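You operate a simulated robot arm through the tools that you are given. There is no shell and no other tool. Be economical: measure what you need, move in short steps, check, and stop when the job is done.

Carry out the task below with a simulated robot arm. There is one attempt and no reset: what you move stays moved.

## Task
Lock the 6 MM disc in its port, switch the flow pump on and set the float at 2.
Fine: the float's top edge at the mark; LOCK all the way; leave it running; leave the other discs alone.
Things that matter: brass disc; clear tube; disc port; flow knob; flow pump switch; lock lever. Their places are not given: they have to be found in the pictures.

Only the result counts: the job must be done as asked and must still hold three seconds after the hand-in. Knocking over, shifting, dropping, spilling or breaking anything else fails it.

## Robot
A 6-joint arm with a two-finger parallel gripper, fixed in place. Base frame: the origin is at the foot of the arm, x ahead of it, y to its left, z up; the work surface is at about z = 85.6. Units: cm, degrees, N and s.
With the tool pointing down near the work surface it reaches from about 26 to 68 cm from the base axis. Its first joint turns from -66.0 to 66.0 degrees. Payload 2.9 kg.
The TCP is the grasp point between the finger pads, 3 cm short of the fingertips. In the tool frame z runs along the fingers and y along their closing line. Largest opening 11 cm; finger width 2, thickness 1; the body of the gripper, 4.8 by 11.2 cm, starts 5.5 cm behind the TCP.
Orientation is that of the tool frame in the base frame, as a unit quaternion [x, y, z, w]. With the fingers straight down and closing along the base's y, the tool's x points along the base's -x, its y along +y and its z along -z.

## Interface
- The arm moves only by the tool drive_tool. Its argument "series" is one flat list of numbers, 7 for each row, row after row: the turn, a rotation vector about the base's x, y, z in degrees, then the shift along the base's x, y, z in mm, then the finger opening in mm, from 0 to 110. In form: [wx, wy, wz, dx, dy, dz, hand, wx, wy, wz, dx, dy, dz, hand, ...]. A call has 1 to 8 rows; each row shifts and turns the commanded pose from where the row before left it. Each row takes 0.2 s and may step no farther than 5 cm and 8.6 degrees from the row before; otherwise, or with a gripper value out of range, the whole call is refused. Where a pose cannot be reached the arm comes as near as it can. A force on the tool above 60 N (or 10 N above the force at the start of the call, whichever is more), or a blocked arm, ends the call early, and 0.2 s more pass. The fingers move at their own pace (about 10.8 cm/s each) and stop on an object; they squeeze with about 24 N. The grip force told is the motor's: it shows also when the fingers shut on nothing. Time passes only in rows, and 0.2 s behind the last, so rows that do not move let the fingers close. It gives the time, the measured TCP pose, the force on the tool (base axes), the opening and the grip force at its end, in the units of the frame above (readings bear some noise), with the torque about the TCP (base axes, N m) and any sound that the robot's microphone picked up.
- Cameras (640 x 400 px; columns grow to the right, rows downward): "scene" is fixed at [7.16, 43.22, 139.98]; the picture's right is [-0.81, -0.59, 0.00], its down [-0.26, 0.36, -0.90] and it looks along [0.53, -0.72, -0.44] (base axes); focal length 367 px, centre (320, 200). "wrist" rides on the gripper at [7.2, 1.7, -10.3] in the tool frame; the picture's right is [-0.23, 0.97, 0.00], its down [-0.76, -0.18, -0.62] and it looks along [-0.61, -0.14, 0.78] (tool axes); focal length 222 px, centre (320, 200).
- capture(camera): a new picture of that camera. No time passes.
- measure_at(camera, pixels): there is no depth. For up to 12 entries [column, row, z] of the newest picture of that camera ("zoom" is the newest enlarged one), the place [x, y] in the base frame at which the ray of that pixel passes the height z, good to about 0.3 cm, but the place of the scene camera against the robot may be out by one fixed shift of up to 1.2 cm in any direction. No time passes.
- close_up(camera, box): a new picture of the part [left, top, right, bottom] of that camera's present view, enlarged. No time passes.
- job_done(): hands the job in; it is judged then, once.

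Go step by step. Measure first, check grasps and placings, and put right what went wrong. The budget is 80 turns and 46 pictures, counting those below and the enlarged ones. Unless the task says otherwise, let go and move clear before handing in, and close with one line.

The tools are called after "Request:" as name(argument=value, ...) on one line, values as JSON. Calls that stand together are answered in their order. drive_tool: Moves the arm, as the interface text tells. Its arguments: {"type":"object","properties":{"series":{"type":"array"}},"required":["series"]} The other tools are called the same way: capture (camera) takes a picture; measure_at (camera, pixels) gives the place at which the rays of pixels pass given heights; close_up (camera, box) takes an enlarged picture of a part of a camera's view; job_done () hands the job in.

At the start:

```text
clock: 0.0
tool_pos: [40.74, -12.2, 118.82]
ee_rot: [0.0, 1.0, 0.0, 0.0]
contact_force: [0.0, -0.1, 0.8]
torque: [0.0, 0.0, 0.04]
finger_gap: 10.97
grasp_force: 0.0
```

scene: 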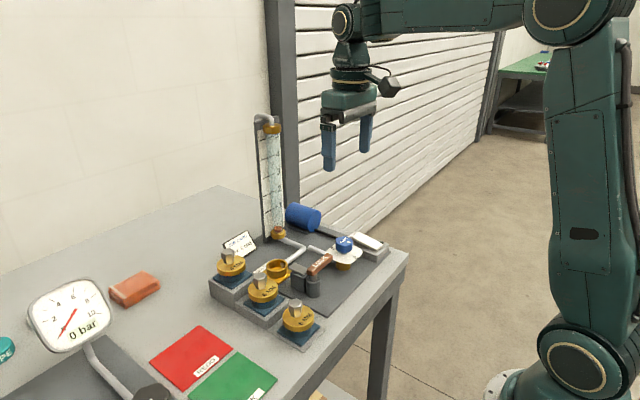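
wrist: 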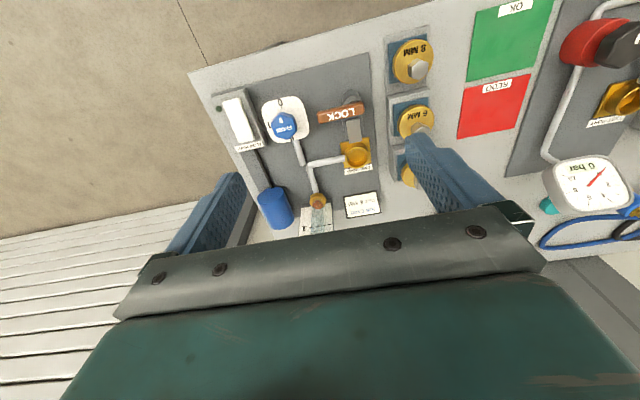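

The scene shows three brass discs (231,263), (263,288), (298,318), the port around (278,268), the lock lever (318,265), knob (344,243), switch (368,242) and tube (270,180). I'll take enlarged views.

Request:
close_up(camera="scene", box=[200, 220, 400, 345])

Request:
close_up(camera="wrist", box=[210, 30, 450, 240])

Request:
close_up(camera="scene", box=[220, 105, 320, 255])

```text
3.20 times, centred on (300, 282) of scene
```

zoom: 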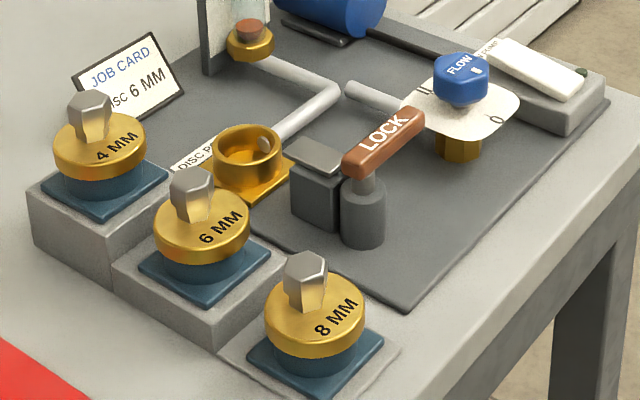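

```text
1.90 times, centred on (330, 135) of wrist
```

zoom: 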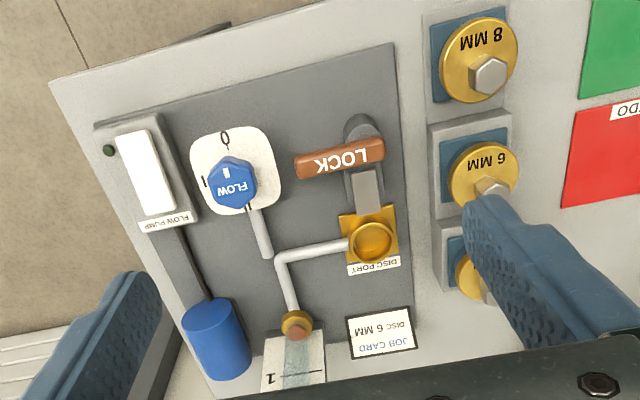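

```text
2.67 times, centred on (270, 180) of scene
```

zoom: 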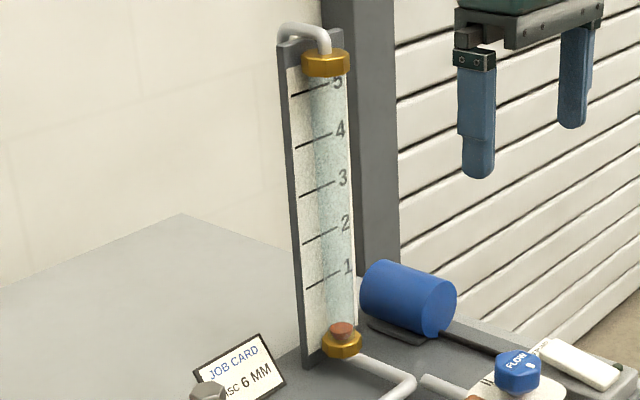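

The 6 MM disc is the middle one, with its hex knob at wrist about (422,128). I'll measure key points in both cameras at two heights to triangulate.

Request:
measure_at(camera="wrist", pixels=[[421, 128, 88], [421, 128, 94], [357.6, 157, 88], [357.6, 157, 92], [342, 112, 90], [361, 98, 90], [284, 126, 90], [284, 126, 94], [240, 120, 88], [228, 109, 88], [246, 148, 88], [316, 202, 87]])

Request:
measure_at(camera="scene", pixels=[[260, 274, 88], [260, 274, 94], [278, 264, 88], [278, 264, 92], [321, 264, 90], [315, 272, 90], [344, 241, 90], [344, 241, 94], [368, 242, 88], [298, 301, 88], [298, 301, 92], [278, 235, 87]])

```text
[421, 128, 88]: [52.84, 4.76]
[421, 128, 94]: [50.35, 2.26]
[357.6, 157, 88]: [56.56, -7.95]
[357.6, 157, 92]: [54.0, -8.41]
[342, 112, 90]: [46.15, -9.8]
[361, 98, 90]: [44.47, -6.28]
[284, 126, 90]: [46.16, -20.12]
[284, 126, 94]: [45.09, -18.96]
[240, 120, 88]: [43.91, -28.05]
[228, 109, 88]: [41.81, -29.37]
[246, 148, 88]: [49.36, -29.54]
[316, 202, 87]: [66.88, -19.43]
```

```text
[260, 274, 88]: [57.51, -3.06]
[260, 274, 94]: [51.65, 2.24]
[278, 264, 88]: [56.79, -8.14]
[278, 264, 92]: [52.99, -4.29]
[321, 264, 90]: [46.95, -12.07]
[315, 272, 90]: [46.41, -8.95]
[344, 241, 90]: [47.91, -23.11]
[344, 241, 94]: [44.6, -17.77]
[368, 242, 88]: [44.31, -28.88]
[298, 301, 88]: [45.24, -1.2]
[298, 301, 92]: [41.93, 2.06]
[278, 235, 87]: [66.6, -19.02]
```

Heights need a better baseline; I'll lower the wrist camera to a nearer view over the panel, away from obstacles.

Request:
drive_tool(series=[0, 0, 0, -10, 25, -35, 110, 0, 0, 0, -10, 25, -35, 110, 0, 0, 0, -10, 25, -35, 110, 0, 0, 0, 0, 0, 0, 110])

Request:
capture(camera="wrist")

Request:
close_up(camera="wrist", box=[160, 30, 480, 230])

```text
clock: 1.0
tool_pos: [37.83, -4.71, 108.54]
ee_rot: [0.0, 1.0, 0.0, 0.0]
contact_force: [-0.1, -0.1, -0.5]
torque: [0.01, -0.02, -0.02]
finger_gap: 11.03
grasp_force: 0.0
```

```text
40 pictures are left
```

wrist: 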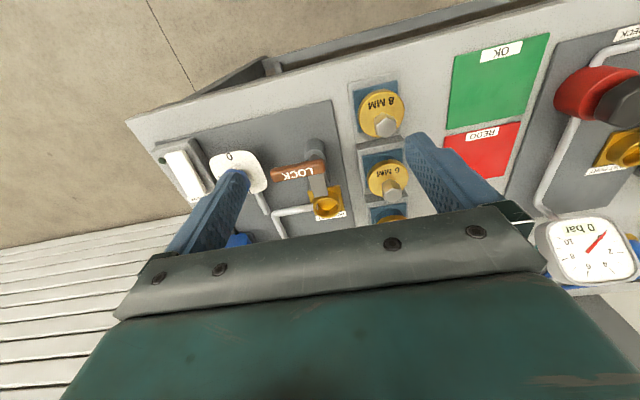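

```text
2.00 times, centred on (320, 130) of wrist
```

zoom: 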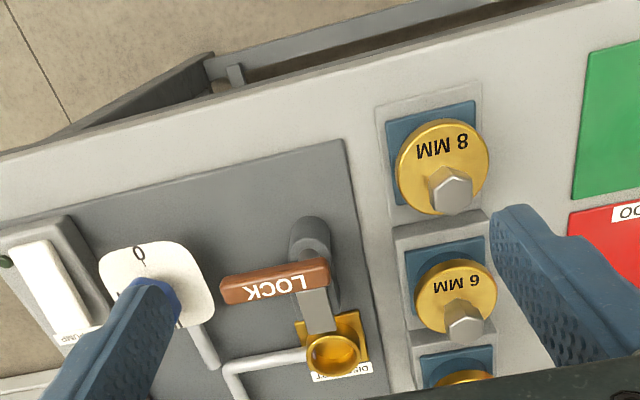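

The new view shows the 6 MM disc hex at zoom (464,325), the port at (333,355) and the lever from (224,292) to (330,272). I'll measure these for stereo against the first view.

Request:
measure_at(camera="zoom", pixels=[[464, 325, 88], [464, 325, 94], [333, 355, 88], [333, 355, 92], [454, 192, 88], [454, 192, 94], [224, 292, 88], [224, 292, 92], [328, 278, 88], [328, 278, 92], [442, 208, 86], [480, 208, 86]])

Request:
measure_at(camera="zoom", pixels=[[330, 140, 86], [0, 222, 86], [385, 340, 86], [310, 230, 88], [310, 230, 90], [60, 280, 88], [15, 246, 88], [86, 322, 88], [456, 297, 90], [456, 297, 92]])

```text
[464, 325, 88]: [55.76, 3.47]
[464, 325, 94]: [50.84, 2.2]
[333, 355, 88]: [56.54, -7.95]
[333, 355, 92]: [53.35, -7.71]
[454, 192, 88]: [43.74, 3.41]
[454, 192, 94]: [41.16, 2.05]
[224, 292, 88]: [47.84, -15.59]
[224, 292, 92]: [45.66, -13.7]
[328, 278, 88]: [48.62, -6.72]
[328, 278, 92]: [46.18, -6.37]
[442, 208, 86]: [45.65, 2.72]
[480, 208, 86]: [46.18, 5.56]
```

```text
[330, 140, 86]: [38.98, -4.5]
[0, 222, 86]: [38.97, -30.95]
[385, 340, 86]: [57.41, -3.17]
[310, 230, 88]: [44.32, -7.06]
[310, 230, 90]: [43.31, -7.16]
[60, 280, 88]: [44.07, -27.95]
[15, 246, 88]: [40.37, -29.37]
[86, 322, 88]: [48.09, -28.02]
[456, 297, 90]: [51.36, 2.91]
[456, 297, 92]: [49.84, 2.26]
```

Stereo puts the 6 MM hex top near (50.2, 2.0, 94.7) and the port ring near (56.5, -8.0, 88). I'll hover over the disc for a close, accurate look.

Request:
drive_tool(series=[0, 0, 0, 42, 22, -15, 110, 0, 0, 0, 42, 22, -15, 110, 0, 0, 0, 40, 23, -25, 110, 0, 0, 0, 0, 0, 0, 110])

Request:
capture(camera="wrist")

Request:
capture(camera="scene")

```text
refused: row 3 steps farther than a row can; nothing moved
```

```text
38 pictures are left
```

wrist: 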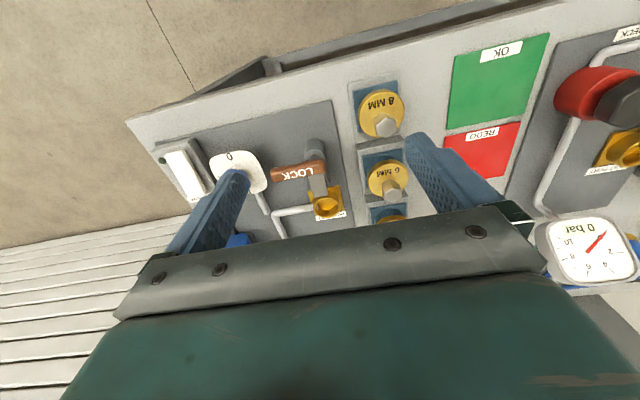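

```text
37 pictures are left
```

scene: 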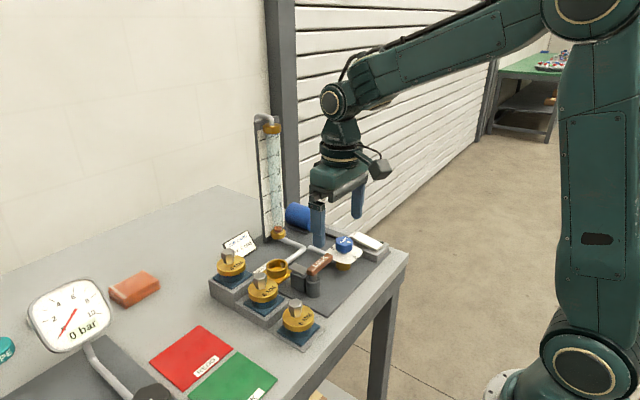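

The move was refused because one row was slightly too long, so nothing changed. I'm repeating it in smaller rows.

Request:
drive_tool(series=[0, 0, 0, 31, 17, -10, 110, 0, 0, 0, 31, 17, -15, 110, 0, 0, 0, 31, 17, -15, 110, 0, 0, 0, 31, 16, -20, 110, 0, 0, 0, 0, 0, 0, 110])

Request:
capture(camera="wrist")

```text
clock: 2.2
tool_pos: [50.06, 2.05, 102.64]
ee_rot: [-0.001, 1.0, 0.0, 0.0]
contact_force: [0.1, -0.8, 0.1]
torque: [0.05, 0.01, 0.0]
finger_gap: 10.99
grasp_force: 0.0
```

```text
36 pictures are left
```

wrist: 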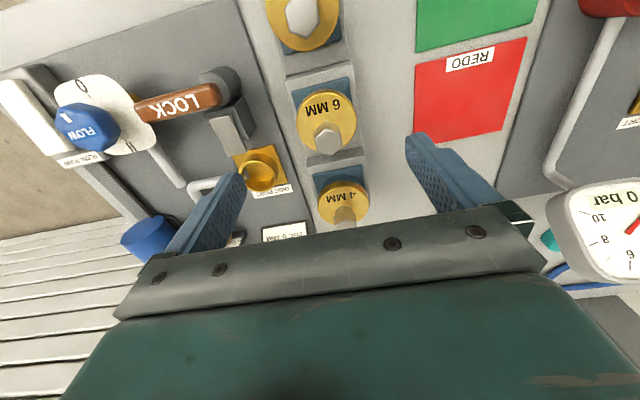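

Request:
close_up(camera="wrist", box=[200, 70, 400, 195])

Request:
measure_at(camera="wrist", pixels=[[327, 141, 94], [327, 141, 95], [327, 141, 92], [261, 168, 88], [261, 168, 90], [304, 20, 92], [304, 20, 93], [347, 218, 95], [347, 218, 97], [327, 117, 90], [327, 117, 92], [137, 105, 91]])

```text
3.20 times, centred on (300, 132) of wrist
```

zoom: 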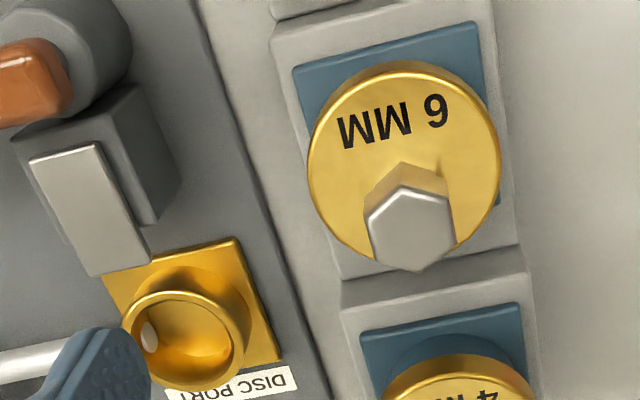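

```text
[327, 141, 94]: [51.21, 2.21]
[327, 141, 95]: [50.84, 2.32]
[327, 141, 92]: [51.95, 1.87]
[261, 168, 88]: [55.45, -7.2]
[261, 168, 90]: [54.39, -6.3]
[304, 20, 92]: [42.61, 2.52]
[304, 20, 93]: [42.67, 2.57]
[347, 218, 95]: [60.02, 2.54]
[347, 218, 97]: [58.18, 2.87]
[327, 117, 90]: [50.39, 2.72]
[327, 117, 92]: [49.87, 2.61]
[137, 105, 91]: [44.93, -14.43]
```

Combined views put the disc axis near (50.8, 2.4), face ≈ 91.2, hex top ≈ 93.5. I need the orientation of the hex flats, so I'll enlarge it further.

Request:
close_up(camera="wrist", box=[290, 82, 370, 162])

```text
5.00 times, centred on (330, 122) of wrist
```

zoom: 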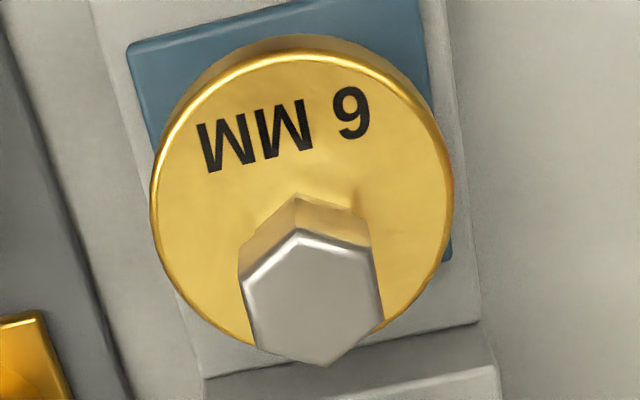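

The flats face ±y, so closing along y is right. The hex sits about 1 cm toward +x of the disc centre: disc centre ≈ (50.3, 2.4), hex ≈ (51.3, 2.3). I'll descend with a 6 cm opening, stopping short to check.

Request:
drive_tool(series=[0, 0, 0, 12, 2, 0, 60, 0, 0, 0, 0, 0, -30, 60, 0, 0, 0, 0, 0, -30, 60, 0, 0, 0, 0, 0, -6, 60, 0, 0, 0, 0, 0, 0, 60])

Request:
capture(camera="wrist")

Request:
close_up(camera="scene", box=[200, 200, 360, 300])

```text
clock: 3.4
tool_pos: [51.3, 2.25, 95.7]
ee_rot: [-0.001, 1.0, 0.0, 0.0]
contact_force: [-0.6, -0.2, 0.6]
torque: [0.01, 0.01, 0.0]
finger_gap: 5.99
grasp_force: 0.0
```

```text
33 pictures are left
```

wrist: 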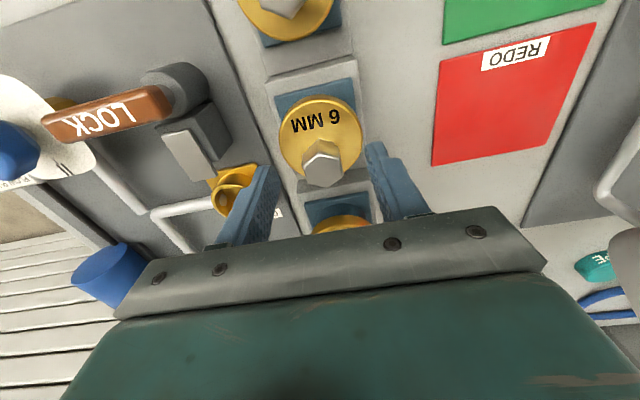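

```text
4.00 times, centred on (280, 250) of scene
```

zoom: 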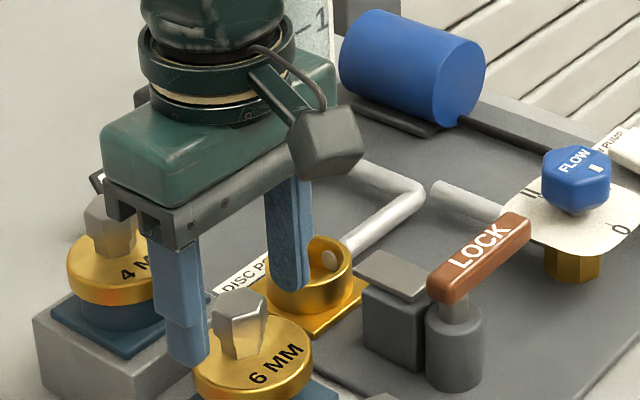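

Request:
measure_at(camera="wrist", pixels=[[322, 170, 93], [322, 170, 94], [321, 136, 91], [235, 187, 88], [322, 155, 91.5], [336, 186, 89]])

Request:
close_up(camera="wrist", box=[240, 80, 400, 220])

```text
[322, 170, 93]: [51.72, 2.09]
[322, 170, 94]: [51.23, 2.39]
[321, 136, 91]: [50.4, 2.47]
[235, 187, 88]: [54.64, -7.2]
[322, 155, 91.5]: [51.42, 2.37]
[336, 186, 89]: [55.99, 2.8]
```

```text
2.86 times, centred on (320, 150) of wrist
```

zoom: 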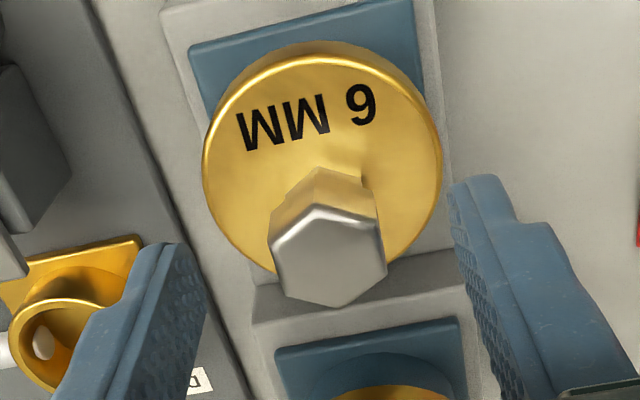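

The hex is centred between the fingers at about (51.5, 2.25). I'll go 2 mm forward, 10 mm down and close.

Request:
drive_tool(series=[0, 0, 0, 2, 0, -5, 60, 0, 0, 0, 0, 0, -5, 60, 0, 0, 0, 0, 0, 0, 20, 0, 0, 0, 0, 0, 0, 10, 0, 0, 0, 0, 0, 0, 10])

Request:
close_up(camera="wrist", box=[240, 80, 400, 220])

```text
clock: 4.6
tool_pos: [51.64, 2.31, 94.73]
ee_rot: [-0.001, 1.0, 0.0, -0.001]
contact_force: [1.7, 12.7, 0.1]
torque: [0.51, -0.06, -0.06]
finger_gap: 2.51
grasp_force: 24.1
```

```text
2.86 times, centred on (320, 150) of wrist
```

zoom: 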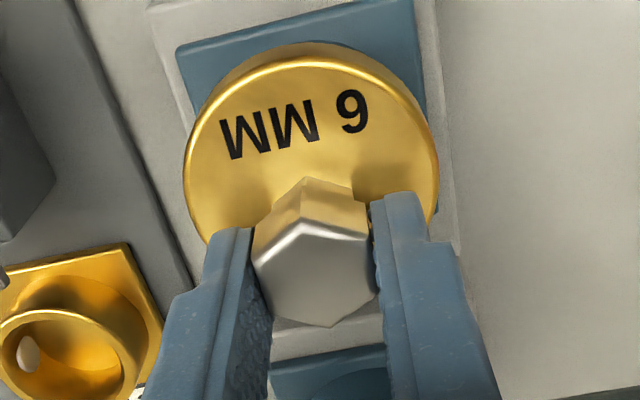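

Gripped at 2.51 cm with a 12.7 N sideways load, meaning the hex is slightly to +y. I'll relieve that and lift.

Request:
drive_tool(series=[0, 0, 0, 0, 1, 0, 10, 0, 0, 0, 0, 0, 10, 10, 0, 0, 0, 0, 0, 15, 10, 0, 0, 0, 0, 0, 30, 10, 0, 0, 0, 0, 0, 0, 10])

Request:
capture(camera="wrist")

Request:
close_up(camera="scene", box=[200, 200, 360, 300])

```text
clock: 5.8
tool_pos: [51.61, 2.21, 100.29]
ee_rot: [0.0, 1.0, 0.0, 0.0]
contact_force: [-0.6, -0.1, 0.3]
torque: [0.01, 0.0, 0.02]
finger_gap: 0.97
grasp_force: 0.0
```

```text
29 pictures are left
```

wrist: 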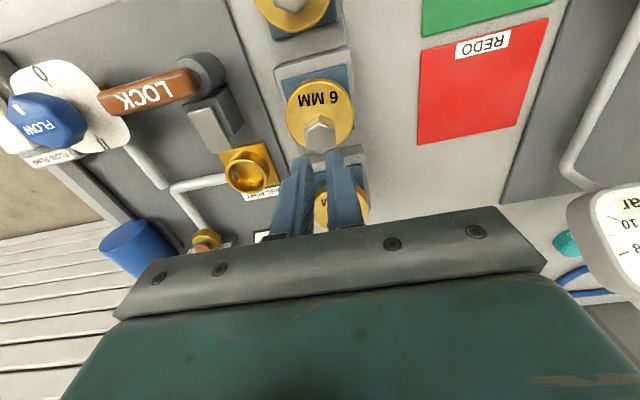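

```text
4.00 times, centred on (280, 250) of scene
```

zoom: 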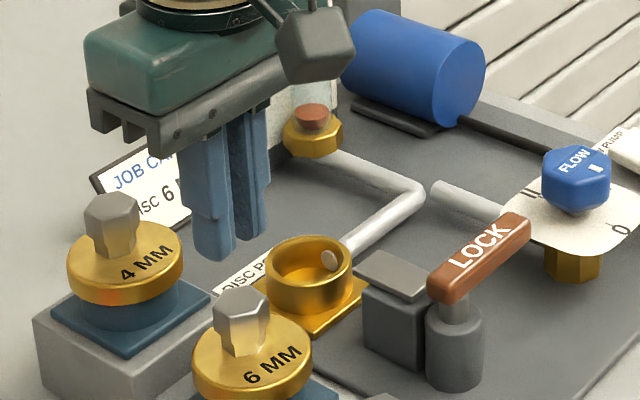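

The disc slipped out and stayed seated: the grip was too high on the hex. I'll go back down open and feel for the disc face in small steps.

Request:
drive_tool(series=[0, 0, 0, 0, 1, 0, 60, 0, 0, 0, 0, 0, 0, 60, 0, 0, 0, 0, 0, -30, 60, 0, 0, 0, 0, 0, -26, 60, 0, 0, 0, 0, 0, -5, 60, 0, 0, 0, 0, 0, 0, 60])

Request:
close_up(camera="wrist", box=[240, 80, 400, 220])

Request:
close_up(camera="scene", box=[210, 240, 310, 305])

```text
clock: 7.2
tool_pos: [51.79, 2.26, 94.4]
ee_rot: [-0.002, 1.0, 0.0, 0.001]
contact_force: [-7.6, 0.0, 22.0]
torque: [0.69, 0.39, 0.2]
finger_gap: 6.01
grasp_force: 0.2
```

```text
2.86 times, centred on (320, 150) of wrist
```

zoom: 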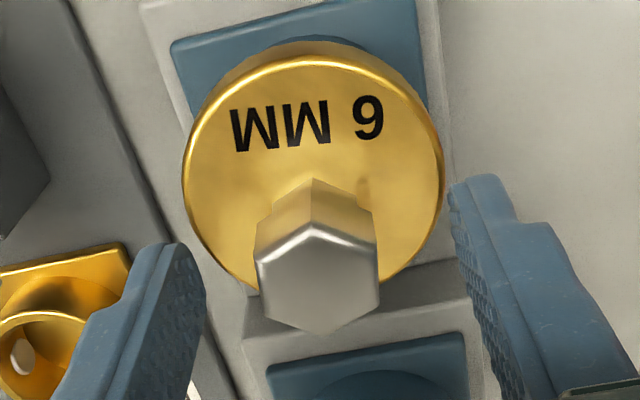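

```text
6.15 times, centred on (260, 272) of scene
```

zoom: 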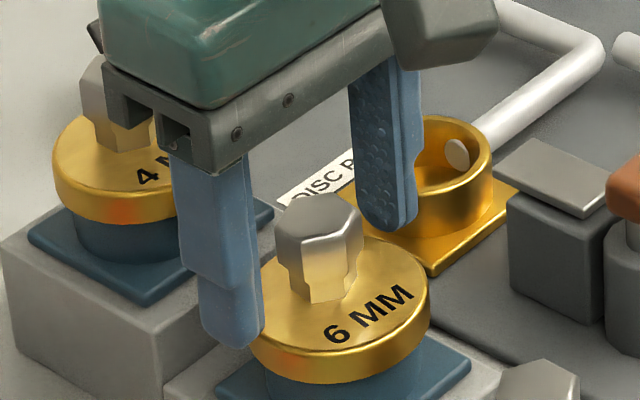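

The fingertips now touch at TCP z ≈ 94.4, so the disc face is near 91.4. I'll look closely at the knob shape before regripping.

Request:
close_up(camera="scene", box=[245, 262, 325, 312])

Request:
drive_tool(series=[0, 0, 0, 0, 0, 2, 60, 0, 0, 0, 0, 0, 0, 60])

```text
8.00 times, centred on (285, 287) of scene
```

zoom: 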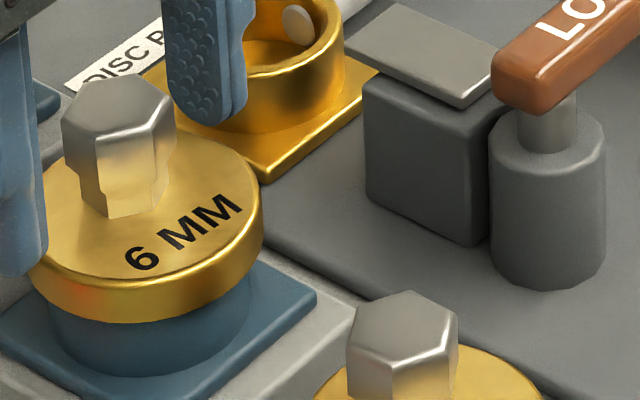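

```text
clock: 7.8
tool_pos: [51.72, 2.36, 94.5]
ee_rot: [0.001, 1.0, 0.0, 0.001]
contact_force: [3.2, 0.2, 8.0]
torque: [0.24, -0.07, -0.12]
finger_gap: 5.99
grasp_force: 0.1
```

The knob is a straight hex, and the contact is the +y fingertip on the disc rim, so the disc is slightly further to +y. I'll shift +1.5 mm in y, close, and check the load before lifting.

Request:
drive_tool(series=[0, 0, 0, 0, 1, 1, 45, 0, 0, 0, 0, 0.5, 0, 10, 0, 0, 0, 0, 0, 0, 0, 0, 0, 0, 0, 0, 0, 0, 0, 0, 0, 0, 0, 0, 0])

Request:
close_up(camera="wrist", box=[260, 100, 380, 200])

```text
clock: 9.0
tool_pos: [51.63, 1.72, 94.48]
ee_rot: [0.007, 1.0, -0.003, -0.001]
contact_force: [-1.7, -41.5, 6.9]
torque: [-1.52, 0.13, 0.4]
finger_gap: 4.14
grasp_force: 23.9
```

```text
4.00 times, centred on (320, 150) of wrist
```

zoom: 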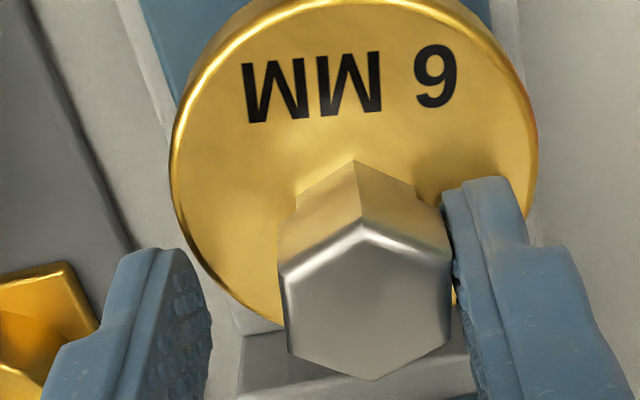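

The -y finger caught on the disc's rim, below its face, while the other is on the hex. I'll open, raise 3 mm and reclose.

Request:
drive_tool(series=[0, 0, 0, 0, 0, 0, 60, 0, 0, 0, 0, 0, 0, 60, 0, 0, 0, 0, 0, 3.5, 60, 0, 0, 0, 0, -1, 0, 10, 0, 0, 0, 0, 0, 0, 0, 0, 0, 0, 0, 0, 0, 0, 0, 0, 0, 0, 0, 0, 0])

Request:
close_up(camera="wrist", box=[260, 100, 380, 200])

```text
clock: 10.6
tool_pos: [51.72, 2.27, 94.88]
ee_rot: [0.0, 1.0, 0.0, 0.0]
contact_force: [-1.1, 0.3, -1.0]
torque: [0.01, 0.04, -0.01]
finger_gap: 2.44
grasp_force: 24.5
```

```text
4.00 times, centred on (320, 150) of wrist
```

zoom: 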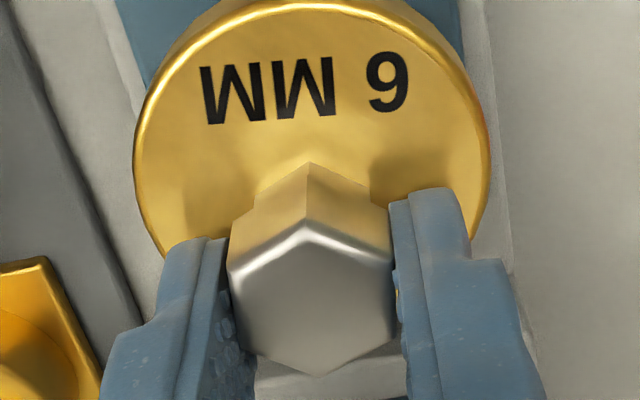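

Clean grip at 2.44 cm with no side load. I'll lift gently and watch the load.

Request:
drive_tool(series=[0, 0, 0, 0, 0, 2, 0, 0, 0, 0, 0, 0, 2, 0, 0, 0, 0, 0, 0, 3, 0])

Request:
close_up(camera="wrist", box=[260, 100, 380, 200])

```text
clock: 11.4
tool_pos: [51.72, 2.43, 95.49]
ee_rot: [-0.001, 1.0, 0.0, 0.001]
contact_force: [0.2, -0.5, -1.9]
torque: [-0.01, -0.01, 0.01]
finger_gap: 2.46
grasp_force: 23.6
```

```text
4.00 times, centred on (320, 150) of wrist
```

zoom: 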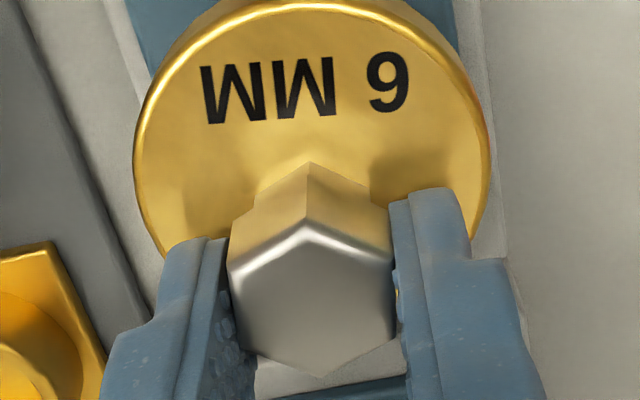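

The disc is moving with the hand. I'll keep lifting gently to clear the holder.

Request:
drive_tool(series=[0, 0, 0, 0, 0, 6, 0, 0, 0, 0, 0, 0, 8, 0, 0, 0, 0, 0, 0, 10, 0, 0, 0, 0, 0, 0, 12, 0, 0, 0, 0, 0, 0, 12, 0, 0, 0, 0, 0, 0, 6, 0, 0, 0, 0, 0, 0, 0, 0])

Request:
capture(camera="wrist")

Request:
close_up(camera="scene", box=[200, 200, 360, 300])

```text
clock: 13.0
tool_pos: [51.58, 2.51, 100.98]
ee_rot: [0.0, 1.0, 0.001, 0.0]
contact_force: [-0.1, -0.1, -1.4]
torque: [0.02, -0.03, 0.03]
finger_gap: 2.44
grasp_force: 23.7
```

```text
21 pictures are left
```

wrist: 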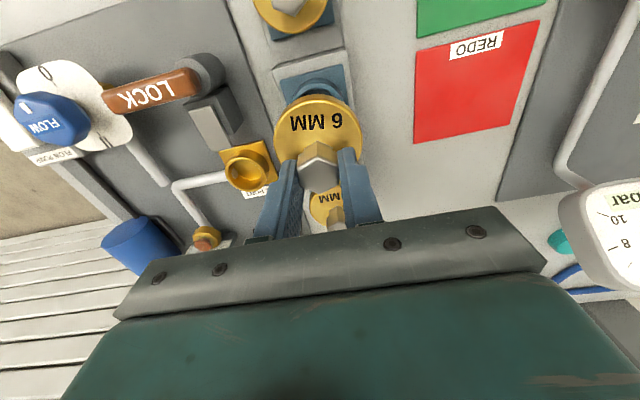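

```text
4.00 times, centred on (280, 250) of scene
```

zoom: 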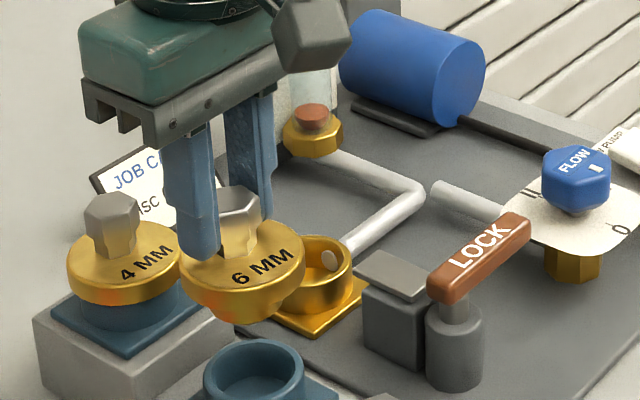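

The disc is held, its short spigot showing under it, and the empty blue holder is visible at scene zoom (255,370). I'll enlarge the wrist view to measure the port and disc accurately.

Request:
close_up(camera="wrist", box=[200, 70, 380, 210])

```text
2.86 times, centred on (290, 140) of wrist
```

zoom: 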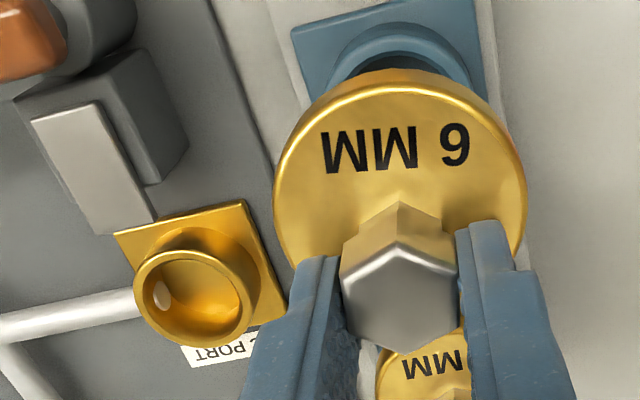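

Request:
measure_at(camera="zoom", pixels=[[190, 298, 88], [190, 298, 89], [190, 298, 87.5], [201, 270, 86.2], [201, 270, 86.8], [400, 195, 97.6], [400, 195, 98], [272, 200, 97.6], [527, 200, 97.6], [135, 298, 88], [243, 298, 88], [400, 300, 100]])

```text
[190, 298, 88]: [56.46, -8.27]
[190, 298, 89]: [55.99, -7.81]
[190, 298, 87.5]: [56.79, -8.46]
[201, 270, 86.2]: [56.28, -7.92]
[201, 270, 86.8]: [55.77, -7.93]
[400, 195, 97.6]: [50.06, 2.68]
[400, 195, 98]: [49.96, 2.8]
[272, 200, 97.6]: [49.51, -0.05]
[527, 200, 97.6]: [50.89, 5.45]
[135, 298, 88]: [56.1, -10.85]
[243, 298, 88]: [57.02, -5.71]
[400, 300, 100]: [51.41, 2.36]
```

Port centre ≈ (56.35, -8.1) with ring top ≈ 88.3; disc centre in hand ≈ (50.1, 2.65). I'll check where the clamp plate end sits, so the disc doesn't hit it, and move over the port at the present height.

Request:
measure_at(camera="zoom", pixels=[[157, 218, 89], [157, 218, 90], [157, 218, 91], [103, 234, 90], [32, 120, 90], [97, 102, 90], [190, 145, 88]])

Request:
drive_tool(series=[0, 0, 0, 16, -27, 0, 0, 0, 0, 0, 16, -27, 0, 0, 0, 0, 0, 16, -27, 0, 0, 0, 0, 0, 14, -26, 0, 0, 0, 0, 0, 0, 0, -20, 0, 0, 0, 0, 0, 0, -15, 0, 0, 0, 0, 0, 0, 0, 0])

Request:
close_up(camera="scene", box=[230, 220, 340, 300])

Request:
close_up(camera="wrist", box=[220, 70, 400, 210])

```text
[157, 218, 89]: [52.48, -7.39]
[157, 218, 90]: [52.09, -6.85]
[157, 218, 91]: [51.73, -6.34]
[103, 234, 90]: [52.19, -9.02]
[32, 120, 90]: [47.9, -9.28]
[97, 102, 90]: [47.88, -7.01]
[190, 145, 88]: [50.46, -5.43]
```

```text
clock: 14.6
tool_pos: [57.71, -8.17, 97.49]
ee_rot: [0.0, 1.0, 0.0, 0.0]
contact_force: [-1.3, 0.0, -1.8]
torque: [0.01, 0.01, 0.01]
finger_gap: 2.49
grasp_force: 24.0
```

```text
5.00 times, centred on (285, 260) of scene
```

zoom: 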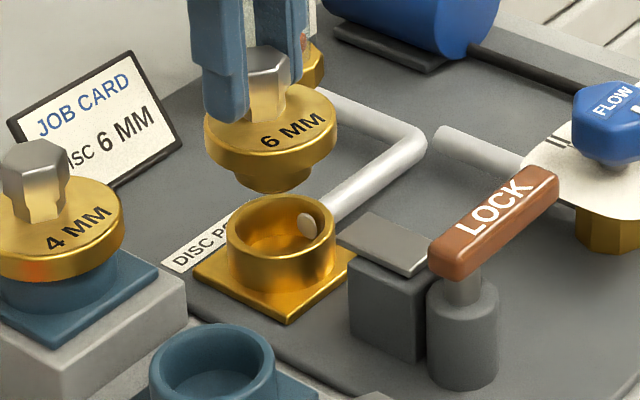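

```text
2.86 times, centred on (310, 140) of wrist
```

zoom: 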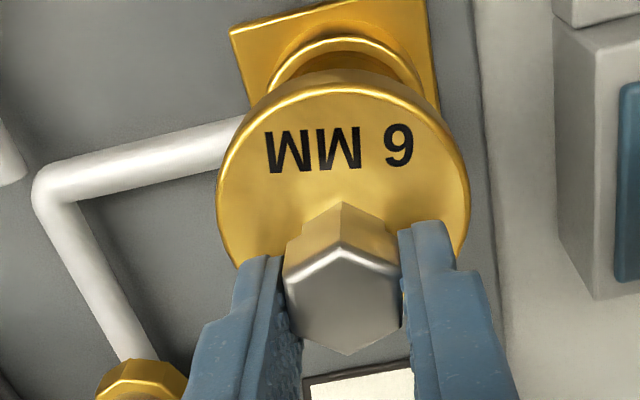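

The scene view shows the disc nearly above the port ring: face (270,125), ring (281,228). I'll measure the residual offset with the wrist view.

Request:
measure_at(camera="zoom", pixels=[[343, 190, 94.15], [343, 38, 88.3], [270, 85, 88.3], [424, 85, 88.3], [230, 30, 86.4], [424, -3, 86.4], [250, 105, 86.4], [438, 105, 86.4], [217, 190, 94.15], [471, 190, 94.15]])

```text
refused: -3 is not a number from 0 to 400
```

Request:
measure_at(camera="zoom", pixels=[[343, 190, 94.15], [343, 38, 88.3], [270, 85, 88.3], [424, 85, 88.3], [230, 30, 86.4], [424, 0, 86.4], [250, 105, 86.4], [438, 105, 86.4], [217, 190, 94.15], [471, 190, 94.15]])

```text
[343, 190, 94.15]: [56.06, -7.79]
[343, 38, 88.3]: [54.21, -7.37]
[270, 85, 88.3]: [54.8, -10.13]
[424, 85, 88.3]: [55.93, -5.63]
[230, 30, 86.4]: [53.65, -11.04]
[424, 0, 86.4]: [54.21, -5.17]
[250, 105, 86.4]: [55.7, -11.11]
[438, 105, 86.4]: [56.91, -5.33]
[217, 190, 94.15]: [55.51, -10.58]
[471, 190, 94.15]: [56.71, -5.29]
```

Both views agree on a small correction of about +3 mm in x and -3 mm in y. I'll apply it, lower to just above the ring and check.

Request:
drive_tool(series=[0, 0, 0, 3, -3, -10, 0, 0, 0, 0, 0, 0, -12, 0, 0, 0, 0, 0, 0, -5, 0, 0, 0, 0, 0, 0, 0, 0])

Request:
close_up(camera="scene", box=[230, 220, 340, 300])

```text
clock: 15.6
tool_pos: [58.14, -8.57, 95.05]
ee_rot: [0.0, 1.0, -0.001, 0.003]
contact_force: [-4.5, 0.4, 25.7]
torque: [-0.21, 0.34, 0.06]
finger_gap: 2.43
grasp_force: 23.7
```

```text
5.00 times, centred on (285, 260) of scene
```

zoom: 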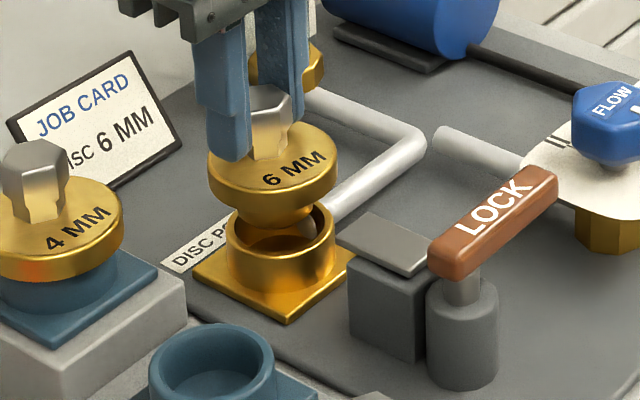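

Contact (25.7 N) at TCP z 95.05: the spigot is on the ring rim, not in it. I'll back up 4 mm and look at the alignment more closely.

Request:
drive_tool(series=[0, 0, 0, 0, 0, 6, 0, 0, 0, 0, 0, 0, 0, 0])

Request:
close_up(camera="scene", box=[255, 240, 315, 290])

Request:
close_up(camera="wrist", box=[240, 70, 400, 190])

```text
clock: 16.2
tool_pos: [57.99, -8.59, 95.21]
ee_rot: [-0.001, 1.0, 0.0, -0.002]
contact_force: [-0.2, -0.7, -1.4]
torque: [-0.03, -0.04, 0.0]
finger_gap: 2.44
grasp_force: 23.8
```

```text
8.00 times, centred on (285, 265) of scene
```

zoom: 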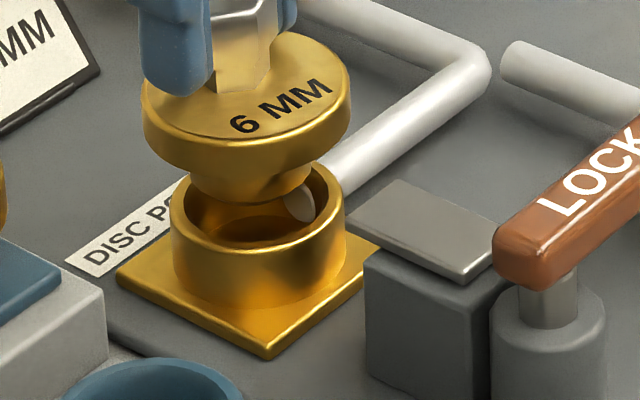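

```text
3.33 times, centred on (320, 130) of wrist
```

zoom: 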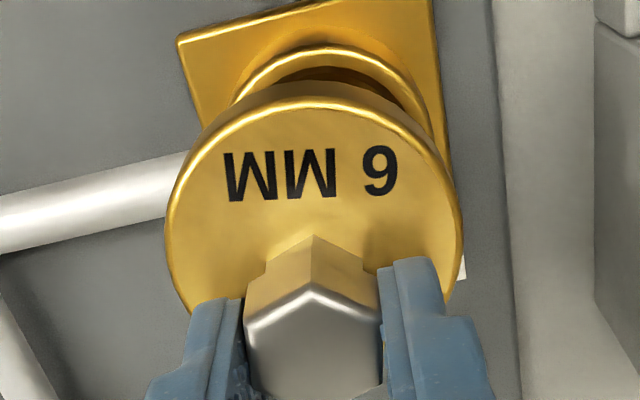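

Request:
measure_at(camera="zoom", pixels=[[235, 100, 89.3], [325, 48, 89.3], [425, 110, 89.3], [178, 38, 87], [434, 0, 87], [450, 165, 87], [200, 122, 87], [314, 238, 91.8], [165, 235, 91.8], [463, 235, 91.8], [314, 103, 91.8]])

Request:
measure_at(camera="scene", pixels=[[277.1, 258.1, 89.3], [276.5, 253.1, 89.6], [276.5, 248, 91.8], [285, 277, 87]])

```text
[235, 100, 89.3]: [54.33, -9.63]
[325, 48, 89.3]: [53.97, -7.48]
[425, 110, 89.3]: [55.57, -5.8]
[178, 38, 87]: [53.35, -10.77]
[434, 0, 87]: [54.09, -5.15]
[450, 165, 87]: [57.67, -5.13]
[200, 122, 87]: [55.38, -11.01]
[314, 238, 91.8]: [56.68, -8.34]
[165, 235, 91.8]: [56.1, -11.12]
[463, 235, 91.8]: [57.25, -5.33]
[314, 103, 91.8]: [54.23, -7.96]
```

```text
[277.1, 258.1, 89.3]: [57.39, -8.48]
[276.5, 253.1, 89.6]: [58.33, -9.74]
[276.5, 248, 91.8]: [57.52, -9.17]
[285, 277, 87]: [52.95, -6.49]
```

Finer analysis: ring centre ≈ (56.5, -8.0), disc centre ≈ (57.0, -8.3). The disc is too far toward +x and -y, so I'll correct by (-5, +4) mm and lower in small steps.

Request:
drive_tool(series=[0, 0, 0, -5, 4, 0, 0, 0, 0, 0, 0, 0, 0, 0, 0, 0, 0, 0, 0, -4, 0, 0, 0, 0, 0, 0, -3, 0, 0, 0, 0, 0, 0, -2, 0, 0, 0, 0, 0, 0, 0, 0])

```text
clock: 17.6
tool_pos: [57.62, -8.19, 94.44]
ee_rot: [0.0, 1.0, 0.0, 0.001]
contact_force: [-0.5, 0.5, -1.4]
torque: [0.01, 0.02, -0.02]
finger_gap: 2.44
grasp_force: 23.9
```

No contact at 94.44, below the earlier contact height, so the spigot is entering the ring. I'll keep lowering in small steps.

Request:
drive_tool(series=[0, 0, 0, 0, 0, -3, 0, 0, 0, 0, 0, 0, -3, 0, 0, 0, 0, 0, 0, -3, 0, 0, 0, 0, 0, 0, 0, 0])

```text
clock: 18.6
tool_pos: [57.58, -8.16, 93.53]
ee_rot: [0.001, 1.0, 0.0, 0.0]
contact_force: [1.1, 0.5, -1.5]
torque: [0.01, -0.02, 0.02]
finger_gap: 2.46
grasp_force: 23.7
```

Request:
drive_tool(series=[0, 0, 0, 0, 0, -3, 0, 0, 0, 0, 0, 0, -3, 0, 0, 0, 0, 0, 0, 0, 0])

Request:
close_up(camera="scene", box=[255, 240, 315, 290])

```text
clock: 19.4
tool_pos: [57.61, -8.09, 92.96]
ee_rot: [0.0, 1.0, 0.0, -0.001]
contact_force: [0.8, 0.7, -0.7]
torque: [0.09, -0.03, -0.03]
finger_gap: 2.46
grasp_force: 24.4
```

```text
8.00 times, centred on (285, 265) of scene
```

zoom: 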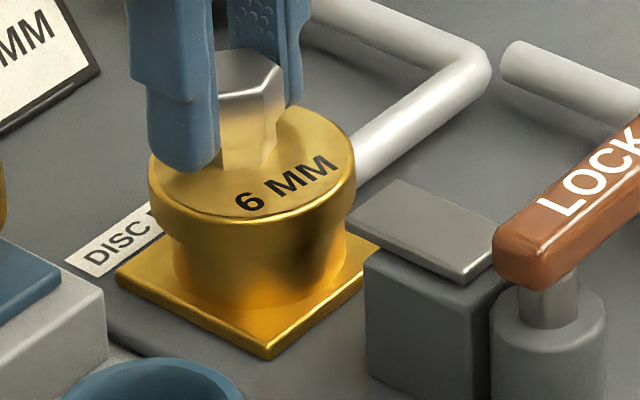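

The disc is in the ring and almost seated. I'll lower further until I feel the seat.

Request:
drive_tool(series=[0, 0, 0, 0, 0, -2, 0, 0, 0, 0, 0, 0, -2, 0, 0, 0, 0, 0, 0, 0, 0])

```text
clock: 20.2
tool_pos: [57.63, -8.27, 92.84]
ee_rot: [-0.001, 1.0, 0.0, 0.002]
contact_force: [-9.0, 4.1, 25.4]
torque: [0.39, 0.56, 0.1]
finger_gap: 2.43
grasp_force: 23.8
```

Firm contact at 92.84 matches the flange resting on the ring top. I'll release and rise.

Request:
drive_tool(series=[0, 0, 0, 0, 0, 2, 0, 0, 0, 0, 0, 0, 0, 45, 0, 0, 0, 0, 0, 0, 60, 0, 0, 0, 0, 0, 15, 60, 0, 0, 0, 0, 0, 30, 60, 0, 0, 0, -30, 0, 25, 60, 0, 0, 0, -40, 0, 10, 60, 0, 0, 0, 0, 0, 0, 60])

Request:
close_up(camera="scene", box=[250, 225, 350, 300])

Request:
capture(camera="wrist")

```text
clock: 22.0
tool_pos: [50.36, -8.26, 100.52]
ee_rot: [0.0, 1.0, 0.0, 0.001]
contact_force: [0.8, 1.1, 0.0]
torque: [0.02, 0.02, 0.02]
finger_gap: 6.0
grasp_force: 0.1
```

```text
5.33 times, centred on (300, 262) of scene
```

zoom: 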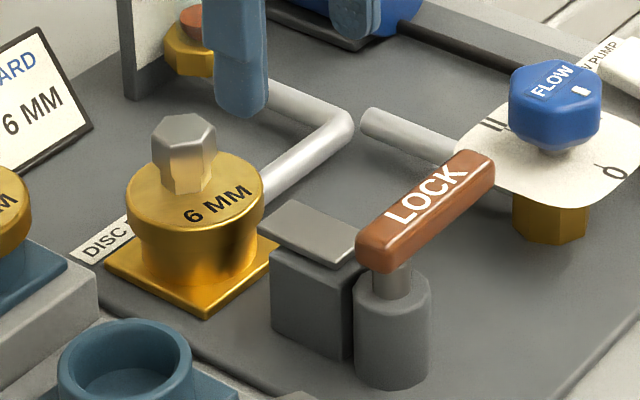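

```text
11 pictures are left
```

wrist: 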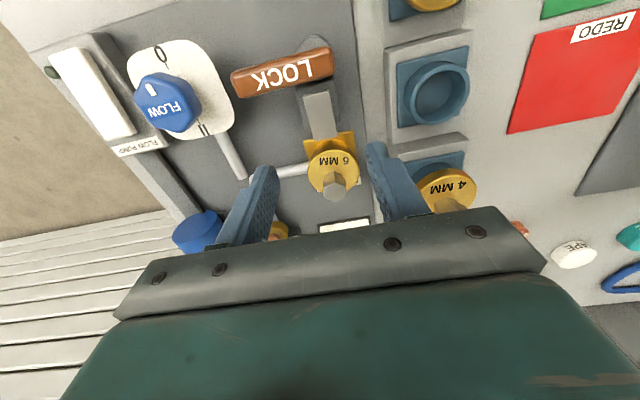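

The disc is seated level in the port. The lever shows at wrist (232,83)–(333,65); I'll measure it along with the switch and knob.

Request:
measure_at(camera="wrist", pixels=[[234, 83, 91], [234, 83, 93], [330, 65, 91], [330, 65, 93], [282, 65, 91], [282, 80, 92], [168, 102, 92], [168, 102, 94], [95, 92, 88], [72, 55, 88], [118, 132, 88], [318, 113, 90]])

Request:
measure_at(camera="scene", pixels=[[367.5, 276.3, 86.5], [387.5, 255, 91], [387.5, 255, 92], [370.5, 268.8, 91], [370.5, 268.8, 92]])

```text
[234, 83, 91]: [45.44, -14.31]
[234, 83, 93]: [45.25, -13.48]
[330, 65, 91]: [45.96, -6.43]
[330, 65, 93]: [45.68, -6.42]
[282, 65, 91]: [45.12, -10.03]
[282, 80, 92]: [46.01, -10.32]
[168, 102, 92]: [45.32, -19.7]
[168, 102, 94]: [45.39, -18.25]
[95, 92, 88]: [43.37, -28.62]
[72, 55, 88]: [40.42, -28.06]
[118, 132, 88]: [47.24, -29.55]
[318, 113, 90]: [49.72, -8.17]
```

```text
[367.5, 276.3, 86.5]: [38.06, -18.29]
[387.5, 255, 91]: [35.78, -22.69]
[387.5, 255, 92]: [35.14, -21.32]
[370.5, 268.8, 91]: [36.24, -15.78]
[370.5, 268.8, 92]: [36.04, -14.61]
```

The lever runs from its pivot near (45.5, -7) to a tip near (45.5, -14.2), top z ≈ 92.5. I'll close the fingers and lower them on the front (-x) side of the lever, to push it toward the port.

Request:
drive_tool(series=[0, 0, 0, -25, -14, 0, 0, 0, 0, 0, -25, -14, 0, 0, 0, 0, 0, -26, -12, 0, 0, 0, 0, 0, 0, 0, -30, 0, 0, 0, 0, 0, 0, -25, 0, 0, 0, 0, 0, 0, -11, 0, 0, 0, 0, 0, 0, 0, 0])

Request:
capture(camera="wrist")

```text
clock: 23.6
tool_pos: [42.89, -12.17, 94.15]
ee_rot: [0.0, 1.0, -0.001, -0.001]
contact_force: [-0.2, 0.8, 0.1]
torque: [0.0, 0.0, -0.01]
finger_gap: 0.0
grasp_force: 23.7
```

```text
10 pictures are left
```

wrist: 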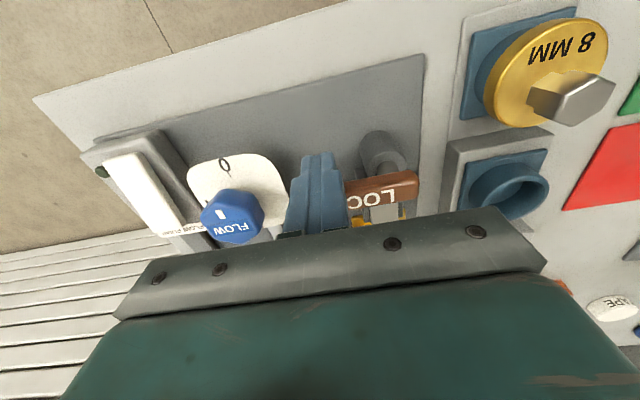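

The closed fingers stand in front of the lever. I'll push +x gently and read the force.

Request:
drive_tool(series=[0, 0, 0, 8, 0, 0, 0, 0, 0, 0, 6, 0, 0, 0, 0, 0, 0, 6, 0, 0, 0, 0, 0, 0, 4, 0, 0, 0, 0, 0, 0, 0, 0, 0, 0])

```text
clock: 24.3
tool_pos: [43.59, -12.14, 94.04]
ee_rot: [0.003, 1.0, 0.002, -0.016]
contact_force: [-15.3, -0.4, 6.0]
torque: [0.03, 0.12, 0.05]
finger_gap: 0.0
grasp_force: 23.7
stopped in row 3: the force on the tool passed its limit at 67 N (the readings are from after the stop); the commanded pose is now the measured one
```

The lever is blocked toward +x, so it must turn the other way. I'll move over to its rear side and try pushing -x.

Request:
drive_tool(series=[0, 0, 0, -8, 0, 0, 0, 0, 0, 0, 0, 0, 35, 0, 0, 0, 0, 30, 0, 0, 0, 0, 0, 0, 30, 0, 0, 0, 0, 0, 0, 0, 0, -20, 0, 0, 0, 0, 0, 0, -15, 0, 0, 0, 0, 0, 0, 0, 0])

Request:
drive_tool(series=[0, 0, 0, -6, 0, 0, 0, 0, 0, 0, -4, 0, 0, 0, 0, 0, 0, -4, 0, 0, 0, 0, 0, 0, 0, 0, 0, 0])

```text
clock: 25.9
tool_pos: [49.12, -12.09, 94.01]
ee_rot: [0.004, 1.0, 0.002, -0.014]
contact_force: [0.1, 0.1, -0.9]
torque: [0.05, -0.01, 0.0]
finger_gap: 0.0
grasp_force: 23.8
```

```text
clock: 26.9
tool_pos: [47.64, -12.26, 94.03]
ee_rot: [0.003, 1.0, 0.002, -0.014]
contact_force: [1.1, -0.2, 0.3]
torque: [-0.01, 0.02, 0.0]
finger_gap: 0.0
grasp_force: 24.4
```

No contact yet at x 47.6; I'll continue pushing -x.

Request:
drive_tool(series=[0, 0, 0, -4, 0, 0, 0, 0, 0, 0, -4, 0, 0, 0, 0, 0, 0, -4, 0, 0, 0, 0, 0, 0, -4, 0, 0, 0, 0, 0, 0, 0, 0, 0, 0])

Request:
capture(camera="scene")

```text
clock: 28.1
tool_pos: [45.98, -12.22, 93.99]
ee_rot: [0.004, 1.0, 0.001, -0.014]
contact_force: [-0.4, -0.2, 0.3]
torque: [-0.01, -0.02, 0.05]
finger_gap: 0.0
grasp_force: 23.8
```

```text
9 pictures are left
```

scene: 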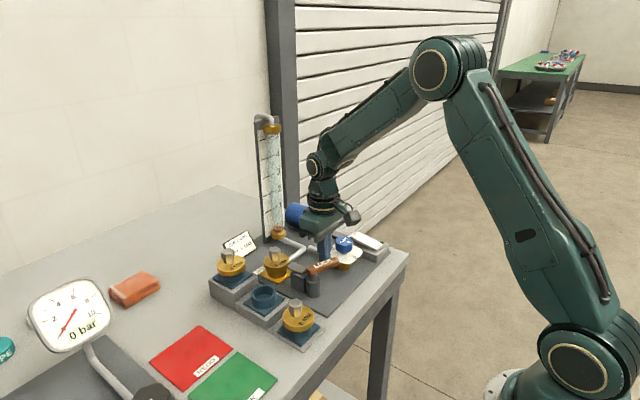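

The lever now looks swung slightly, turning freely this way. I'll follow the arc around the pivot toward -x.

Request:
drive_tool(series=[0, 0, 0, -8, 0, 0, 0, 0, 0, 0, -8, 0, 0, 0, 0, 0, 0, -9, 3, 0, 0, 0, 0, 0, -9, 4, 0, 0, 0, 0, 0, 0, 0, 0, 0])

Request:
close_up(camera="scene", box=[250, 225, 350, 300])

```text
clock: 29.3
tool_pos: [42.64, -11.47, 94.15]
ee_rot: [0.003, 1.0, 0.002, -0.013]
contact_force: [0.8, 0.1, -0.4]
torque: [0.02, -0.01, -0.02]
finger_gap: 0.0
grasp_force: 23.8
```

```text
5.33 times, centred on (300, 262) of scene
```

zoom: 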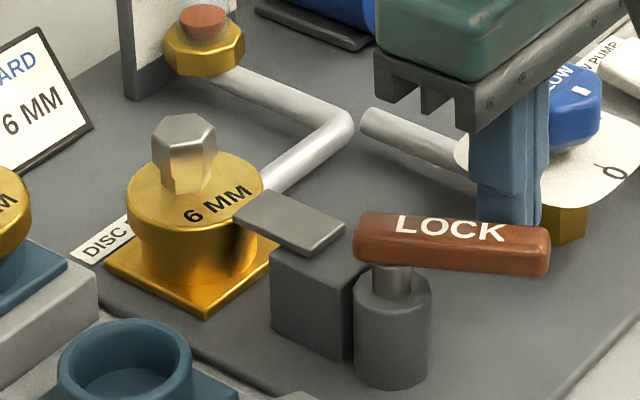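

The lever is turning and the tongue is sliding over the disc (zoom (280,215)). I'll continue along the arc to the stop.

Request:
drive_tool(series=[0, 0, 0, -7, 6, 0, 0, 0, 0, 0, -7, 7, 0, 0, 0, 0, 0, -5, 8, 0, 0, 0, 0, 0, -4, 9, 0, 0, 0, 0, 0, 0, 0, 0, 0])

```text
clock: 30.5
tool_pos: [40.86, -9.12, 94.11]
ee_rot: [0.011, 1.0, -0.005, -0.009]
contact_force: [20.9, -48.2, -9.4]
torque: [-0.69, -0.14, -0.57]
finger_gap: 0.0
grasp_force: 23.8
```

There is now a firm 50 N reaction at (40.9, -9.1), which suggests the stop. I'll check the picture.

Request:
close_up(camera="scene", box=[250, 225, 350, 300])

```text
5.33 times, centred on (300, 262) of scene
```

zoom: 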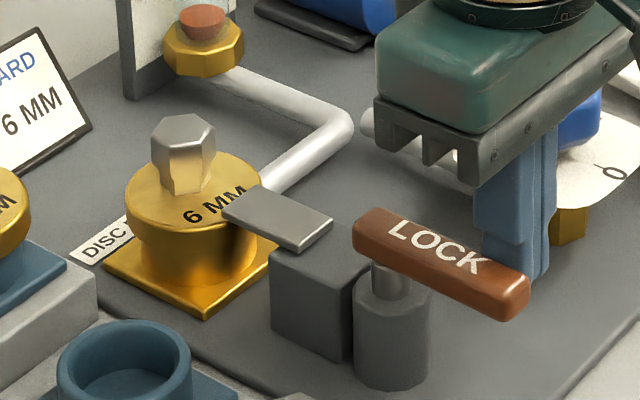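

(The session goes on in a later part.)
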